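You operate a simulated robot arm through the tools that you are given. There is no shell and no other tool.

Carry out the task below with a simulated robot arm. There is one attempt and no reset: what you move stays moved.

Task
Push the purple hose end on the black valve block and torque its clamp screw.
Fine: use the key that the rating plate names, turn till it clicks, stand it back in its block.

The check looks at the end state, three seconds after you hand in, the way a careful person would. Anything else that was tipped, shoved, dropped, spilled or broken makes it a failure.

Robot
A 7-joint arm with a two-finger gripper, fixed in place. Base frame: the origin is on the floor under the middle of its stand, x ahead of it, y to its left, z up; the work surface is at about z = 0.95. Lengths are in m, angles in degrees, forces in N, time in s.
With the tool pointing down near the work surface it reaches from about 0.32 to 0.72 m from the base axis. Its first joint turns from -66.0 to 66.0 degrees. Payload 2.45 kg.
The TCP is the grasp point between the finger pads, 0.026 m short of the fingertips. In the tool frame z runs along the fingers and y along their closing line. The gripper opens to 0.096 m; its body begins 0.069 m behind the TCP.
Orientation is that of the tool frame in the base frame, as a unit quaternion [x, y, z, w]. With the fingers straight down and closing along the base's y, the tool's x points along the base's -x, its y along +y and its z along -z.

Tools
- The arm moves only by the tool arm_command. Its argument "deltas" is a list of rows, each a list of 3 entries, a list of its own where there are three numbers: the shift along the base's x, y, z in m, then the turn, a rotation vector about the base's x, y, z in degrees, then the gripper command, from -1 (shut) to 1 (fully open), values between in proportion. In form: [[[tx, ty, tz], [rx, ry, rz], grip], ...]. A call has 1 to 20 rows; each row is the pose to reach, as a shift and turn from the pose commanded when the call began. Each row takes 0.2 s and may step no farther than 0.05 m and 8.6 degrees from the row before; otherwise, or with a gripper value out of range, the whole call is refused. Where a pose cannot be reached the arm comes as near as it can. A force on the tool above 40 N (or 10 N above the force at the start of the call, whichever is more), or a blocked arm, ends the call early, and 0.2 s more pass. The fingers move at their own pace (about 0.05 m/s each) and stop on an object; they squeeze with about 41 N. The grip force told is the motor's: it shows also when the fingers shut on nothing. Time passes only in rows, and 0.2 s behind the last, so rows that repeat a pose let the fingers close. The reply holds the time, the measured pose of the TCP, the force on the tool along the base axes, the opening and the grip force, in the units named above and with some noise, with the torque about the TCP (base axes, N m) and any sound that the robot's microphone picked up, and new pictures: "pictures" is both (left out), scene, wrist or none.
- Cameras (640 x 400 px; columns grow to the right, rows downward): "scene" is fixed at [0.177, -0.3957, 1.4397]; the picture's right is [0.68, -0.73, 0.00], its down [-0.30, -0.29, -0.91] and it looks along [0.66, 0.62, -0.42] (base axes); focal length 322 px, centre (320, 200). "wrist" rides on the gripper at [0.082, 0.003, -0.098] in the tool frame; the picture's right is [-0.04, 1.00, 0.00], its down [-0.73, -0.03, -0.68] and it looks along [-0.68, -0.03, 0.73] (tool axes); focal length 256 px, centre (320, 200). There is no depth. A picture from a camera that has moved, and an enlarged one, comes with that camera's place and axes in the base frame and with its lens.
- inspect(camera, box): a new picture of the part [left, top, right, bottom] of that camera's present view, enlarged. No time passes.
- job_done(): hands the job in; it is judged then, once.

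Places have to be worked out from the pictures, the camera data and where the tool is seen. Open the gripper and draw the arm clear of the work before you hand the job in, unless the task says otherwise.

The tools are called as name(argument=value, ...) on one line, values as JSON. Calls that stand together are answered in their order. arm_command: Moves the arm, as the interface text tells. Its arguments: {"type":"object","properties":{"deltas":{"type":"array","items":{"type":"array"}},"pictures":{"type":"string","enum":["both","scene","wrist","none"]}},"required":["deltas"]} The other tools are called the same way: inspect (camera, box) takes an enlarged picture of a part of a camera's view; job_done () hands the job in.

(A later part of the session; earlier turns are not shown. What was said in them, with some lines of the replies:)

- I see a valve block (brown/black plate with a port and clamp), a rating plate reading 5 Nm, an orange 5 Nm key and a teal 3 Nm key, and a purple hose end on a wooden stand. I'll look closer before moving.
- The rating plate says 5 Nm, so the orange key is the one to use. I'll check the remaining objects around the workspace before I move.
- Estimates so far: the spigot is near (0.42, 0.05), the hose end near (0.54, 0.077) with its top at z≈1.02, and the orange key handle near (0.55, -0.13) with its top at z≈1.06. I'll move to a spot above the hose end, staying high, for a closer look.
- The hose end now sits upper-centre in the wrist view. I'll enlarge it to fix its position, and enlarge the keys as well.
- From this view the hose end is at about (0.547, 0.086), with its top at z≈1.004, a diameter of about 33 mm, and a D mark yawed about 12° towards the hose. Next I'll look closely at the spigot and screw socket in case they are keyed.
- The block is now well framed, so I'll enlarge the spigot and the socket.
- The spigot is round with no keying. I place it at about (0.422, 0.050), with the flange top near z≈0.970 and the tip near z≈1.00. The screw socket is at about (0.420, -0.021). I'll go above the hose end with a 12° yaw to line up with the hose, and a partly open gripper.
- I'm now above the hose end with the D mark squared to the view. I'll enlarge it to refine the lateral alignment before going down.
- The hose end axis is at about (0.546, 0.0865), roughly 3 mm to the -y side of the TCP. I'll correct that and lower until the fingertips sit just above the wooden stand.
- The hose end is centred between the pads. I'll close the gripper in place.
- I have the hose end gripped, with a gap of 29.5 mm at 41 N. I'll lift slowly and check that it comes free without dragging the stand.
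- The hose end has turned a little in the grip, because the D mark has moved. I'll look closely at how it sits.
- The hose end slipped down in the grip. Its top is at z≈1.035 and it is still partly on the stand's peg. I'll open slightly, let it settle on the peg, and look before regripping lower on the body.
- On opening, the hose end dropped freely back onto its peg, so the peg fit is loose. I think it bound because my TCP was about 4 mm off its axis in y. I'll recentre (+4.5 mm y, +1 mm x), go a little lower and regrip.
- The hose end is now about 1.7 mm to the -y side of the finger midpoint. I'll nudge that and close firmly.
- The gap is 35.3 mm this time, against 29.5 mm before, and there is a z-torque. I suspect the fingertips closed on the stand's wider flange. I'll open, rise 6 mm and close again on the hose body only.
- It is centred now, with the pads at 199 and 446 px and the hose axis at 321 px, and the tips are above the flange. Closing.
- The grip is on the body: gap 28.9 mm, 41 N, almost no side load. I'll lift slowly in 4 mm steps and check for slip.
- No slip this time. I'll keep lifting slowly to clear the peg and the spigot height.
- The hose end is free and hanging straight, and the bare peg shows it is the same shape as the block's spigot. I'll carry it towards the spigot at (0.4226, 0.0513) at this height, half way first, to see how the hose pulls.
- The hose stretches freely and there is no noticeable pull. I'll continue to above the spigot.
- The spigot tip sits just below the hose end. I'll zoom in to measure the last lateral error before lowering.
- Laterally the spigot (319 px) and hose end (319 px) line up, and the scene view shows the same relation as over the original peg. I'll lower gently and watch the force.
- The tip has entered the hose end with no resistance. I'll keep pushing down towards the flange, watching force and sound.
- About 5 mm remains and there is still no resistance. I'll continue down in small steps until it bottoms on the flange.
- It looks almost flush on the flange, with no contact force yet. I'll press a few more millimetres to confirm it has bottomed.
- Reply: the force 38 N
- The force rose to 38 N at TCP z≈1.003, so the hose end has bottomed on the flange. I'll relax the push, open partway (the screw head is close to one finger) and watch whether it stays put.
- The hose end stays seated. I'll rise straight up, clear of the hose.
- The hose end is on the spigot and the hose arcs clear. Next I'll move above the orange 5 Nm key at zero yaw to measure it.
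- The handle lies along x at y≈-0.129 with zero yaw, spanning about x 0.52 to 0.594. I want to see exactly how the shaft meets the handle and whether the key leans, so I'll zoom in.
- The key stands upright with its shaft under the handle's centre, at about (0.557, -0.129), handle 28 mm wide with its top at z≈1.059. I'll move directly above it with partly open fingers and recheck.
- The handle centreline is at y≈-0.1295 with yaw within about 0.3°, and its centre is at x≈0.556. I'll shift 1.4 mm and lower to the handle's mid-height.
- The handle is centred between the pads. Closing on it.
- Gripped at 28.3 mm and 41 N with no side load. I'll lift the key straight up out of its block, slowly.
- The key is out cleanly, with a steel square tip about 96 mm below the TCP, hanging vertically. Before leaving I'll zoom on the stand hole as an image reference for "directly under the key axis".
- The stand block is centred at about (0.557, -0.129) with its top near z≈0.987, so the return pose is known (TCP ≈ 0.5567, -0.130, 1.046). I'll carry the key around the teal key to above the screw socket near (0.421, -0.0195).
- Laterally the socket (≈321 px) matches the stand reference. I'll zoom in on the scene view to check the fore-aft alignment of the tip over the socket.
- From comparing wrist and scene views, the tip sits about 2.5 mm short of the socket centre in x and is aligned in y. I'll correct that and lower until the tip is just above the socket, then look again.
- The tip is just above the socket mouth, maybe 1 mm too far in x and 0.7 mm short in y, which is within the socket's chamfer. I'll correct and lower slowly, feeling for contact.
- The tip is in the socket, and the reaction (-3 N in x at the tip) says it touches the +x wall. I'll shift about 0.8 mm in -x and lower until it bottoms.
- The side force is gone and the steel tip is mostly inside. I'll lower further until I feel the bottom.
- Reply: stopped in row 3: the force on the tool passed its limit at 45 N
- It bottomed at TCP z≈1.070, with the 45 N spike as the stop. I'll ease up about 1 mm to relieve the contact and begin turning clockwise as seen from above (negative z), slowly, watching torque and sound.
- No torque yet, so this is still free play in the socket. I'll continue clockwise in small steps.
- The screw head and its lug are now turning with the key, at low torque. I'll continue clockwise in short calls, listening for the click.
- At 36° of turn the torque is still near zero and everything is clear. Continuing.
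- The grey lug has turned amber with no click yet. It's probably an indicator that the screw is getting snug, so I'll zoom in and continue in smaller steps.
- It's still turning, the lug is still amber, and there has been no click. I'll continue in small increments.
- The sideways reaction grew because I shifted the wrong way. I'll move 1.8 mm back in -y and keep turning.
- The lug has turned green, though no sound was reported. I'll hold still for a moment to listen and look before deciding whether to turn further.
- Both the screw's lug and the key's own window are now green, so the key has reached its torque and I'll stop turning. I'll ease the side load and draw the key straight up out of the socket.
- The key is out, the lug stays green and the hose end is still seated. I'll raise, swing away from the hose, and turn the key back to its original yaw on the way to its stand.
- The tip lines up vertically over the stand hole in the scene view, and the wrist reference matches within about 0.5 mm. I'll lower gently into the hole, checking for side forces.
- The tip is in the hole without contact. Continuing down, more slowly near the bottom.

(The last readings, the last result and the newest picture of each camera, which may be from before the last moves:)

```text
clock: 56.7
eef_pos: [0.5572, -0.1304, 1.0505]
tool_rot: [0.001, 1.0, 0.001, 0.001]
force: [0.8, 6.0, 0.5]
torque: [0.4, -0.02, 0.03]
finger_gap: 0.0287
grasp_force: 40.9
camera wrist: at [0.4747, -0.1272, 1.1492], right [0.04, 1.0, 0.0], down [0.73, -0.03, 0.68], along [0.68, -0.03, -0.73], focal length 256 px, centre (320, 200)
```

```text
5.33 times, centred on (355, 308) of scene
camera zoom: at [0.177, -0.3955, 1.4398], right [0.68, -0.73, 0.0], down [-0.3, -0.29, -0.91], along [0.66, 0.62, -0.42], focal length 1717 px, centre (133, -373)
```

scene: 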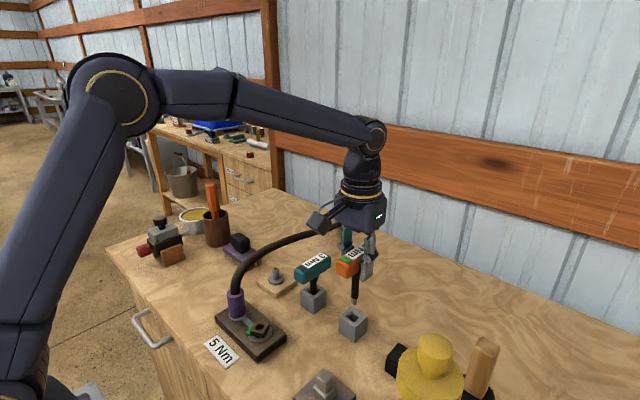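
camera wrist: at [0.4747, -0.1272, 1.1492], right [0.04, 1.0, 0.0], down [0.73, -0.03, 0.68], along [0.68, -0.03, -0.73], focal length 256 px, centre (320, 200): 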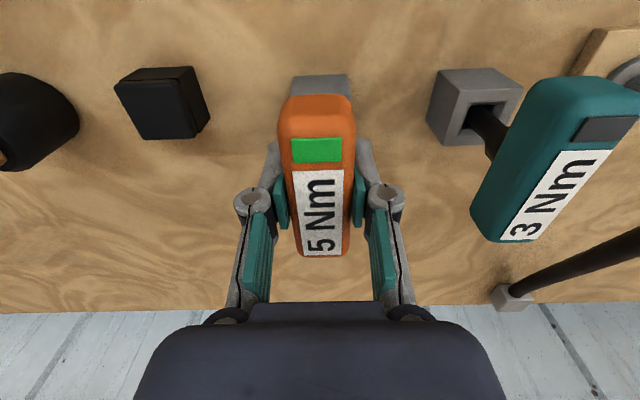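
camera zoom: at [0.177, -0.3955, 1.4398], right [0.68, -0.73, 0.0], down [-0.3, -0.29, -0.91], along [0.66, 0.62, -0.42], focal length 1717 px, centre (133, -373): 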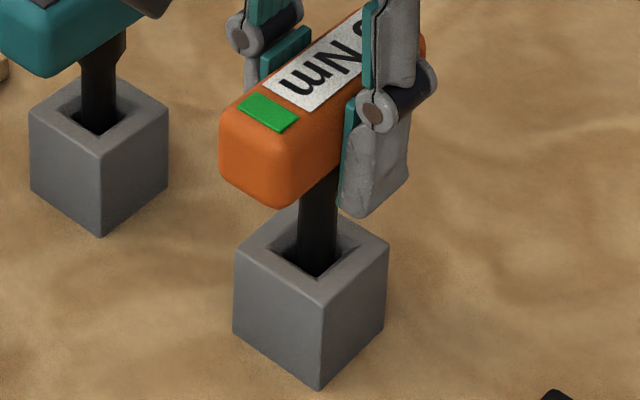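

The wall pushes +6 N in y, so I'm about 1 mm too far in -y. I'll shift +1 mm, then lower the last few millimetres.

arm_command(deltas=[[[0, 0.001, 0], [0, 0, 0], -1], [[0, 0.001, 0], [0, 0, 0], -1], [[0, 0.001, -0.002], [0, 0, 0], -1], [[0, 0.001, -0.004], [0, 0, 0], -1]], pictures="none")

```text
clock: 57.7
eef_pos: [0.5564, -0.1311, 1.048]
tool_rot: [0.0, 1.0, 0.0, 0.003]
force: [0.4, 3.1, -0.6]
torque: [0.12, 0.02, 0.0]
finger_gap: 0.0286
grasp_force: 41.1
```

The side force is down to 3 N and it hasn't bottomed yet. I'll lower in 1 mm steps with a touch more +y.

arm_command(deltas=[[[0, 0.0006, -0.001], [0, 0, 0], -1], [[0, 0.0006, -0.002], [0, 0, 0], -1], [[0, 0.0006, -0.003], [0, 0, 0], -1]], pictures="wrist")

inspect(camera="scene", box=[330, 270, 380, 345])

```text
clock: 58.5
eef_pos: [0.5553, -0.1308, 1.0443]
tool_rot: [0.0, 1.0, 0.0, 0.002]
force: [-1.0, -0.6, 2.3]
torque: [-0.08, 0.14, 0.03]
finger_gap: 0.0284
grasp_force: 41.4
camera wrist: at [0.4741, -0.1261, 1.1427], right [0.04, 1.0, 0.0], down [0.73, -0.03, 0.68], along [0.68, -0.03, -0.73], focal length 256 px, centre (320, 200)
```

wrist: 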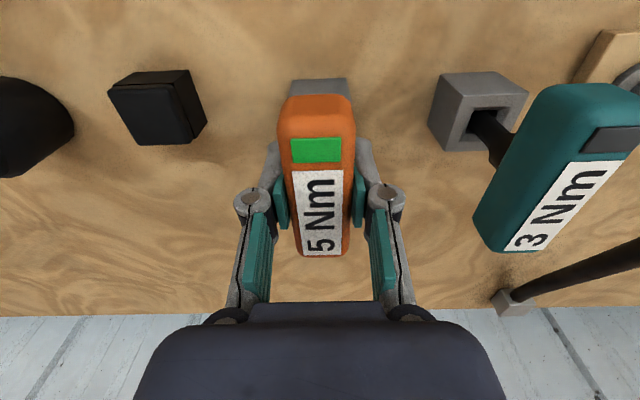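

```text
5.33 times, centred on (355, 308) of scene
camera zoom: at [0.1769, -0.3957, 1.4398], right [0.68, -0.73, 0.0], down [-0.3, -0.29, -0.91], along [0.66, 0.62, -0.42], focal length 1717 px, centre (133, -373)
```

zoom: 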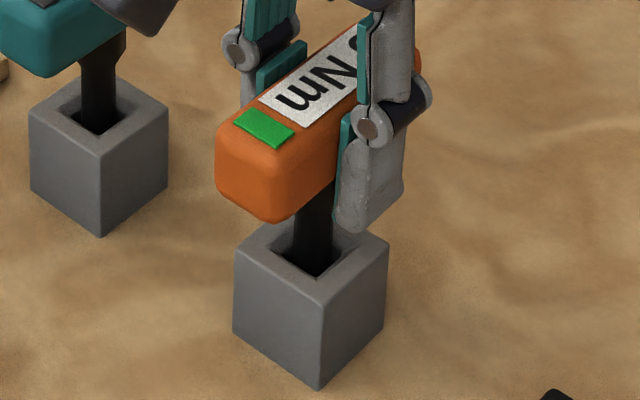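

TCP z≈1.0447 matches the original seated height (1.045), and Fz has just changed sign, so it's touching bottom. I'll press one more millimetre to confirm.

arm_command(deltas=[[[0, 0, -0.0007], [0, 0, 0], -1], [[0, 0, -0.0012], [0, 0, 0], -1]], pictures="none")

```text
clock: 59.1
eef_pos: [0.556, -0.1302, 1.0466]
tool_rot: [0.0, 1.0, 0.0, 0.002]
force: [-5.8, 0.7, 20.1]
torque: [0.1, 0.53, 0.04]
finger_gap: 0.0284
grasp_force: 41.2
```

It has bottomed (20 N). I'll relax 1 mm, then open the fingers and see that the key stays standing.

arm_command(deltas=[[[0, 0, 0.001], [0, 0, 0], -1], [[0, 0, 0.001], [0, 0, 0], -0.35], [[0, 0, 0.001], [0, 0, 0], -0.2], [[0, 0, 0.001], [0, 0, 0], 0.0], [[0, 0, 0.001], [0, 0, 0], 0.2], [[0, 0, 0.001], [0, 0, 0], 0.3], [[0, 0, 0.001], [0, 0, 0], 0.3]], pictures="both")

inspect(camera="scene", box=[320, 250, 400, 345])

inspect(camera="wrist", box=[240, 70, 400, 270])

```text
clock: 60.7
eef_pos: [0.5578, -0.1302, 1.0439]
tool_rot: [-0.001, 1.0, 0.0, 0.001]
force: [-0.5, -0.3, 0.3]
torque: [-0.03, 0.01, -0.01]
finger_gap: 0.0626
grasp_force: 0.1
camera wrist: at [0.4745, -0.1258, 1.1421], right [0.04, 1.0, 0.0], down [0.73, -0.03, 0.68], along [0.68, -0.03, -0.73], focal length 256 px, centre (320, 200)
```

scene: 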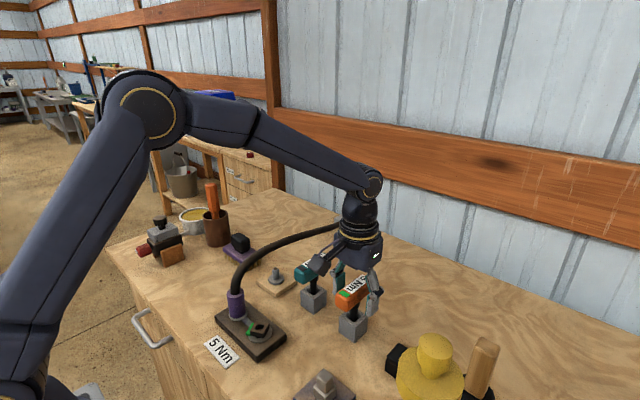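
wrist: 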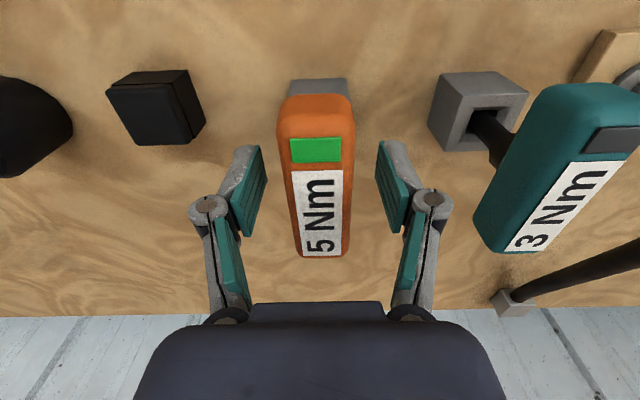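

```text
4.21 times, centred on (360, 298) of scene
camera zoom: at [0.177, -0.3957, 1.4397], right [0.68, -0.73, 0.0], down [-0.3, -0.29, -0.91], along [0.66, 0.62, -0.42], focal length 1356 px, centre (152, -210)
```

zoom: 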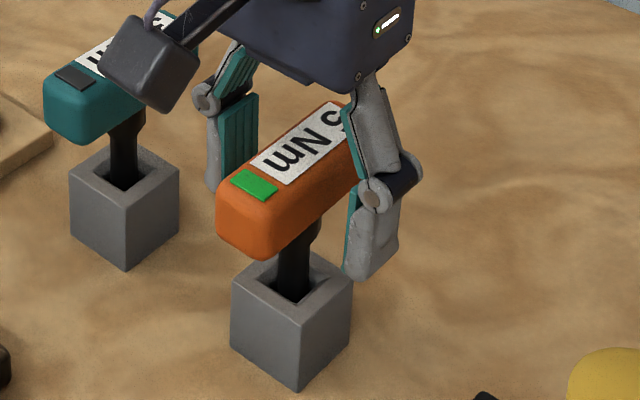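

```text
2.00 times, centred on (320, 170) of wrist
camera zoom: at [0.4745, -0.1258, 1.1421], right [0.04, 1.0, 0.0], down [0.73, -0.03, 0.68], along [0.68, -0.03, -0.73], focal length 512 px, centre (320, 260)
```

zoom: 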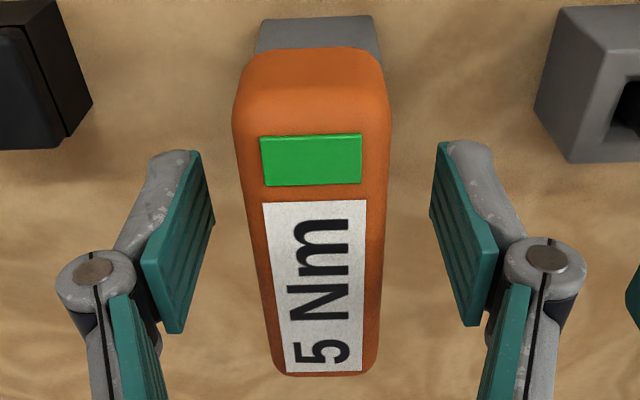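

The key stands in its block on its own. I'll raise the gripper straight up, clear of the handle, and check the whole scene.

arm_command(deltas=[[[0, -0.001, 0.01], [0, 0, 0], 0.4], [[0, -0.001, 0.03], [0, 0, 0], 0.4], [[0, -0.001, 0.06], [0, 0, 0], 0.4], [[0, -0.001, 0.1], [0, 0, 0], 0.4], [[-0.01, -0.001, 0.14], [0, 0, 0], 0.4], [[-0.04, 0, 0.18], [0, 0, 0], 0.4], [[-0.08, 0.005, 0.21], [0, 0, 0], 0.6], [[-0.11, 0.005, 0.24], [0, 0, 0], 0.8], [[-0.11, 0.005, 0.24], [0, 0, 0], 0.8]], pictures="both")

inspect(camera="scene", box=[200, 200, 400, 370])

inspect(camera="scene", box=[210, 280, 300, 360])

inspect(camera="wrist", box=[320, 0, 480, 100])

```text
refused: row 7 steps farther than a row can; nothing moved
```

```text
2.35 times, centred on (300, 285) of scene
camera zoom: at [0.177, -0.3957, 1.4397], right [0.68, -0.73, 0.0], down [-0.3, -0.29, -0.91], along [0.66, 0.62, -0.42], focal length 758 px, centre (367, 0)
```

zoom: 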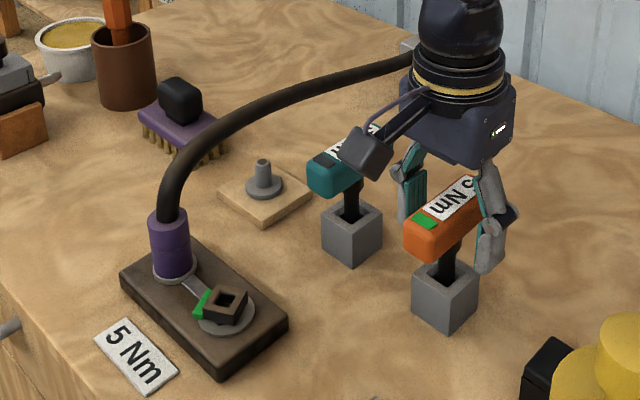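

```text
5.00 times, centred on (255, 320) of scene
camera zoom: at [0.177, -0.3957, 1.4397], right [0.68, -0.73, 0.0], down [-0.3, -0.29, -0.91], along [0.66, 0.62, -0.42], focal length 1610 px, centre (645, -400)
```

zoom: 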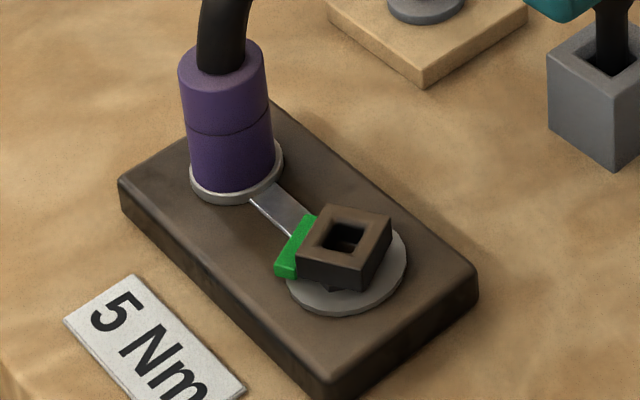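

```text
4.00 times, centred on (400, 50) of wrist
camera zoom: at [0.4745, -0.1258, 1.1421], right [0.04, 1.0, 0.0], down [0.73, -0.03, 0.68], along [0.68, -0.03, -0.73], focal length 1024 px, centre (0, 800)
```

zoom: 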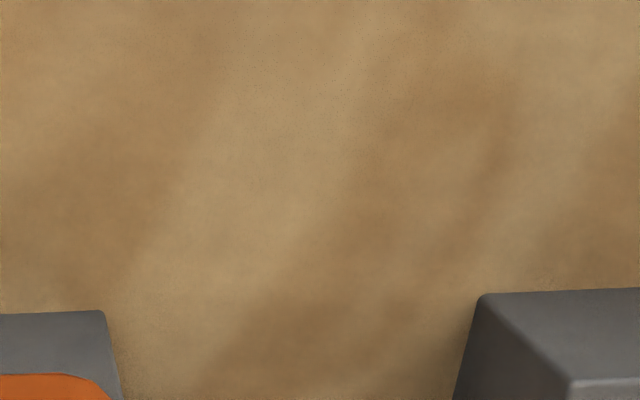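

That call was refused because one row stepped too far, and nothing moved. I'll resend the retreat with shorter rows: straight up first, then back.

arm_command(deltas=[[[0, -0.001, 0.01], [0, 0, 0], 0.4], [[0, -0.001, 0.03], [0, 0, 0], 0.4], [[0, -0.001, 0.06], [0, 0, 0], 0.4], [[0, -0.001, 0.095], [0, 0, 0], 0.4], [[0, -0.001, 0.13], [0, 0, 0], 0.4], [[-0.02, 0, 0.16], [0, 0, 0], 0.4], [[-0.05, 0, 0.19], [0, 0, 0], 0.6], [[-0.08, 0, 0.22], [0, 0, 0], 0.8], [[-0.11, 0, 0.24], [0, 0, 0], 0.8], [[-0.11, 0, 0.24], [0, 0, 0], 0.8]], pictures="both")

inspect(camera="scene", box=[200, 200, 400, 370])

inspect(camera="scene", box=[320, 250, 400, 345])

inspect(camera="wrist", box=[240, 0, 480, 160])

```text
clock: 62.9
eef_pos: [0.4463, -0.1322, 1.2837]
tool_rot: [0.0, 1.0, 0.001, 0.002]
force: [-0.4, 1.3, -0.2]
torque: [0.03, -0.02, 0.01]
finger_gap: 0.0864
grasp_force: 0.1
camera wrist: at [0.3647, -0.1277, 1.3819], right [0.04, 1.0, 0.0], down [0.73, -0.03, 0.68], along [0.68, -0.03, -0.73], focal length 256 px, centre (320, 200)
```

scene: 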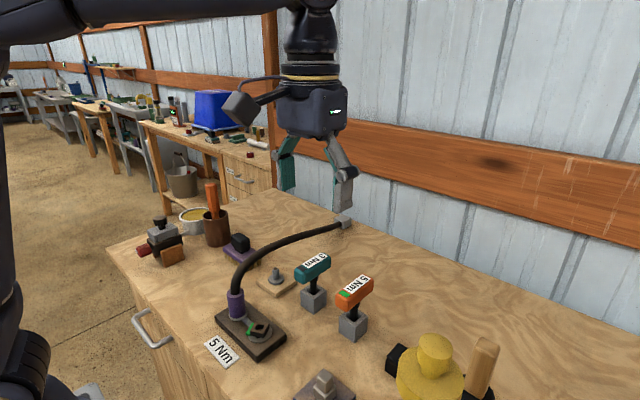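
wrist: 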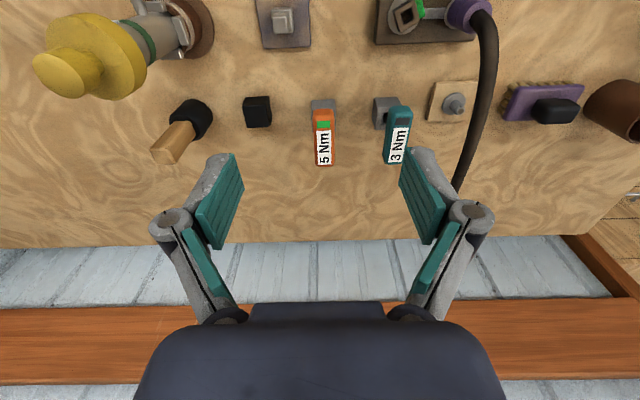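

```text
2.35 times, centred on (300, 285) of scene
camera zoom: at [0.177, -0.3957, 1.4397], right [0.68, -0.73, 0.0], down [-0.3, -0.29, -0.91], along [0.66, 0.62, -0.42], focal length 758 px, centre (367, 0)
```

zoom: 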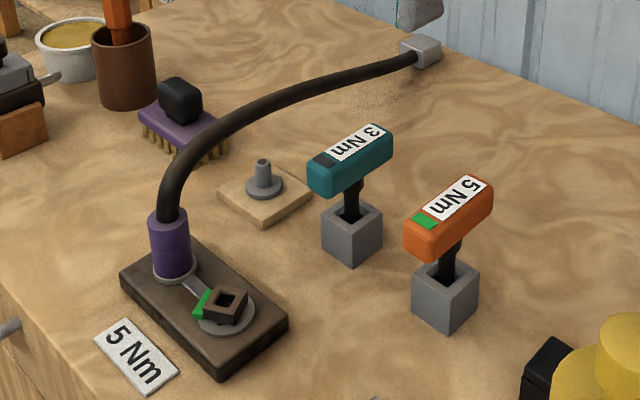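

```text
4.21 times, centred on (360, 298) of scene
camera zoom: at [0.177, -0.3957, 1.4397], right [0.68, -0.73, 0.0], down [-0.3, -0.29, -0.91], along [0.66, 0.62, -0.42], focal length 1356 px, centre (152, -210)
```

zoom: 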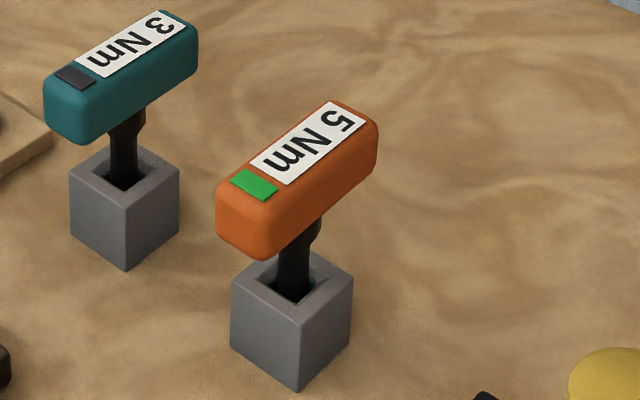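

```text
2.50 times, centred on (360, 80) of wrist
camera zoom: at [0.3647, -0.1277, 1.3819], right [0.04, 1.0, 0.0], down [0.73, -0.03, 0.68], along [0.68, -0.03, -0.73], focal length 640 px, centre (220, 500)
```

zoom: 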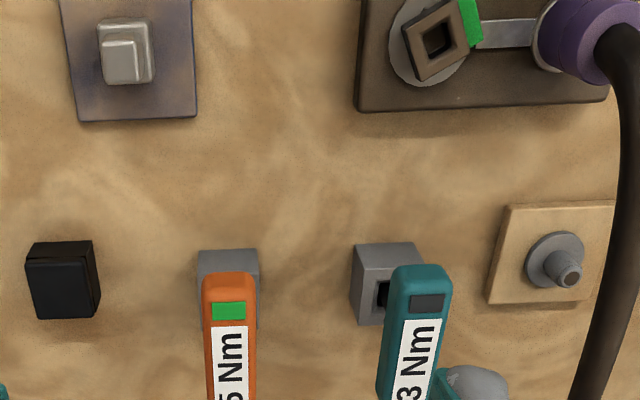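

Everything looks right: hose end flat on its flange, lug green, orange key upright in its block, other objects undisturbed. I'll fully open the gripper and raise a little more, then take a last look.

arm_command(deltas=[[[-0.01, 0.01, 0.01], [0, 0, 0], 1], [[-0.02, 0.03, 0.02], [0, 0, 0], 1], [[-0.03, 0.05, 0.03], [0, 0, 0], 1], [[-0.03, 0.05, 0.03], [0, 0, 0], 1], [[-0.03, 0.05, 0.03], [0, 0, 0], 1]], pictures="both")

inspect(camera="wrist", box=[300, 0, 460, 100])

inspect(camera="scene", box=[210, 270, 300, 360])

```text
clock: 64.1
eef_pos: [0.4161, -0.083, 1.3138]
tool_rot: [-0.001, 1.0, -0.001, 0.001]
force: [-0.6, -0.9, -0.1]
torque: [0.01, 0.0, -0.01]
finger_gap: 0.0962
grasp_force: 0.0
camera wrist: at [0.3338, -0.0782, 1.4121], right [0.04, 1.0, 0.0], down [0.73, -0.03, 0.68], along [0.68, -0.03, -0.73], focal length 256 px, centre (320, 200)
```

scene: 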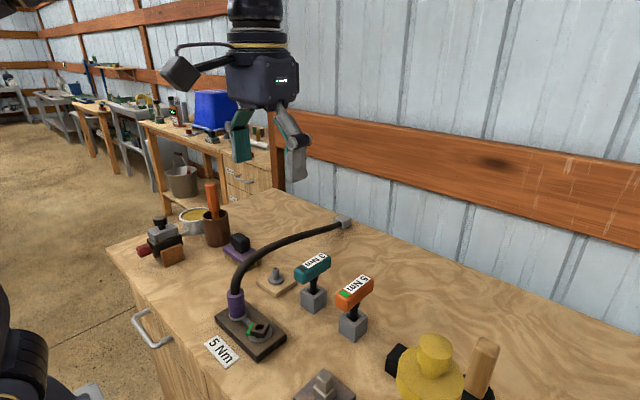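
wrist: 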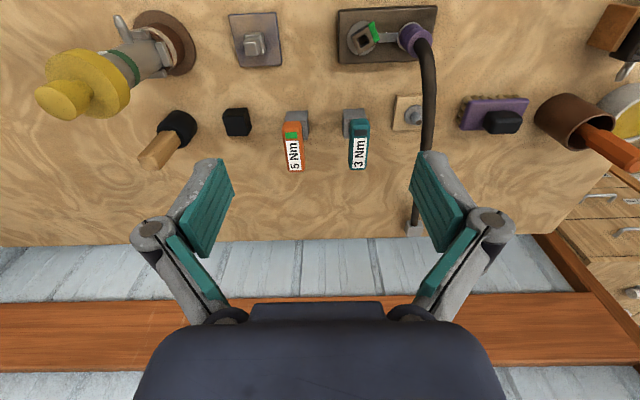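

```text
4.00 times, centred on (380, 50) of wrist
camera zoom: at [0.3338, -0.0782, 1.4121], right [0.04, 1.0, 0.0], down [0.73, -0.03, 0.68], along [0.68, -0.03, -0.73], focal length 1024 px, centre (80, 800)
```

zoom: 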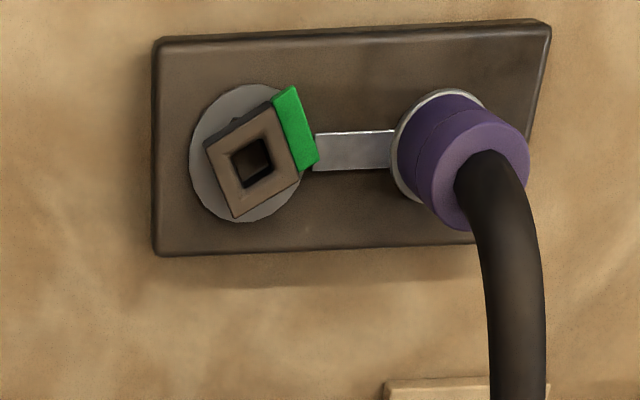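

```text
4.44 times, centred on (255, 315) of scene
camera zoom: at [0.177, -0.3957, 1.4397], right [0.68, -0.73, 0.0], down [-0.3, -0.29, -0.91], along [0.66, 0.62, -0.42], focal length 1431 px, centre (609, -311)
```

zoom: 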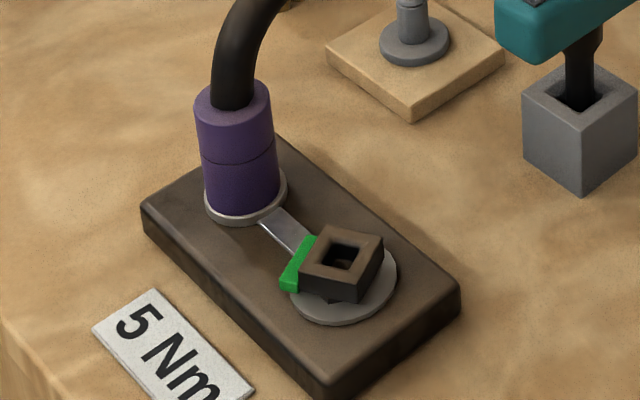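

The hose end is fully seated. The screw's lug is green and has come round to meet the clamp bar, and the 5 Nm key's window is green. The key is back upright in its block. The microphone never reported a click, so I'm going by the two green indicators. The gripper is open and clear of the work, so I'm handing the job in.

job_done()

```text
The job is handed in.
```

I finished the job and handed it in, but the microphone never picked up a click. I stopped turning when both the screw's lug and the key's own window went green, and took that as torque reached.

- **Hose end:** The purple hose end is pushed fully onto the black valve block's spigot. I felt it bottom on the flange at about 38 N. It slipped in the grip on my first lift and dropped back onto its peg, so I regripped it before moving it.
- **Clamp screw:** The rating plate says 5 Nm, so I used the orange 5 Nm key. The lug went from grey to amber to green after about 64° of clockwise turn. I did not go further, to avoid over-torquing.
- **Key:** The orange key is back upright in its block and stands on its own. Its window is still green.
- **Rest of the bench:** The last pictures show nothing else tipped or shoved. The arm is raised clear with the gripper fully open.
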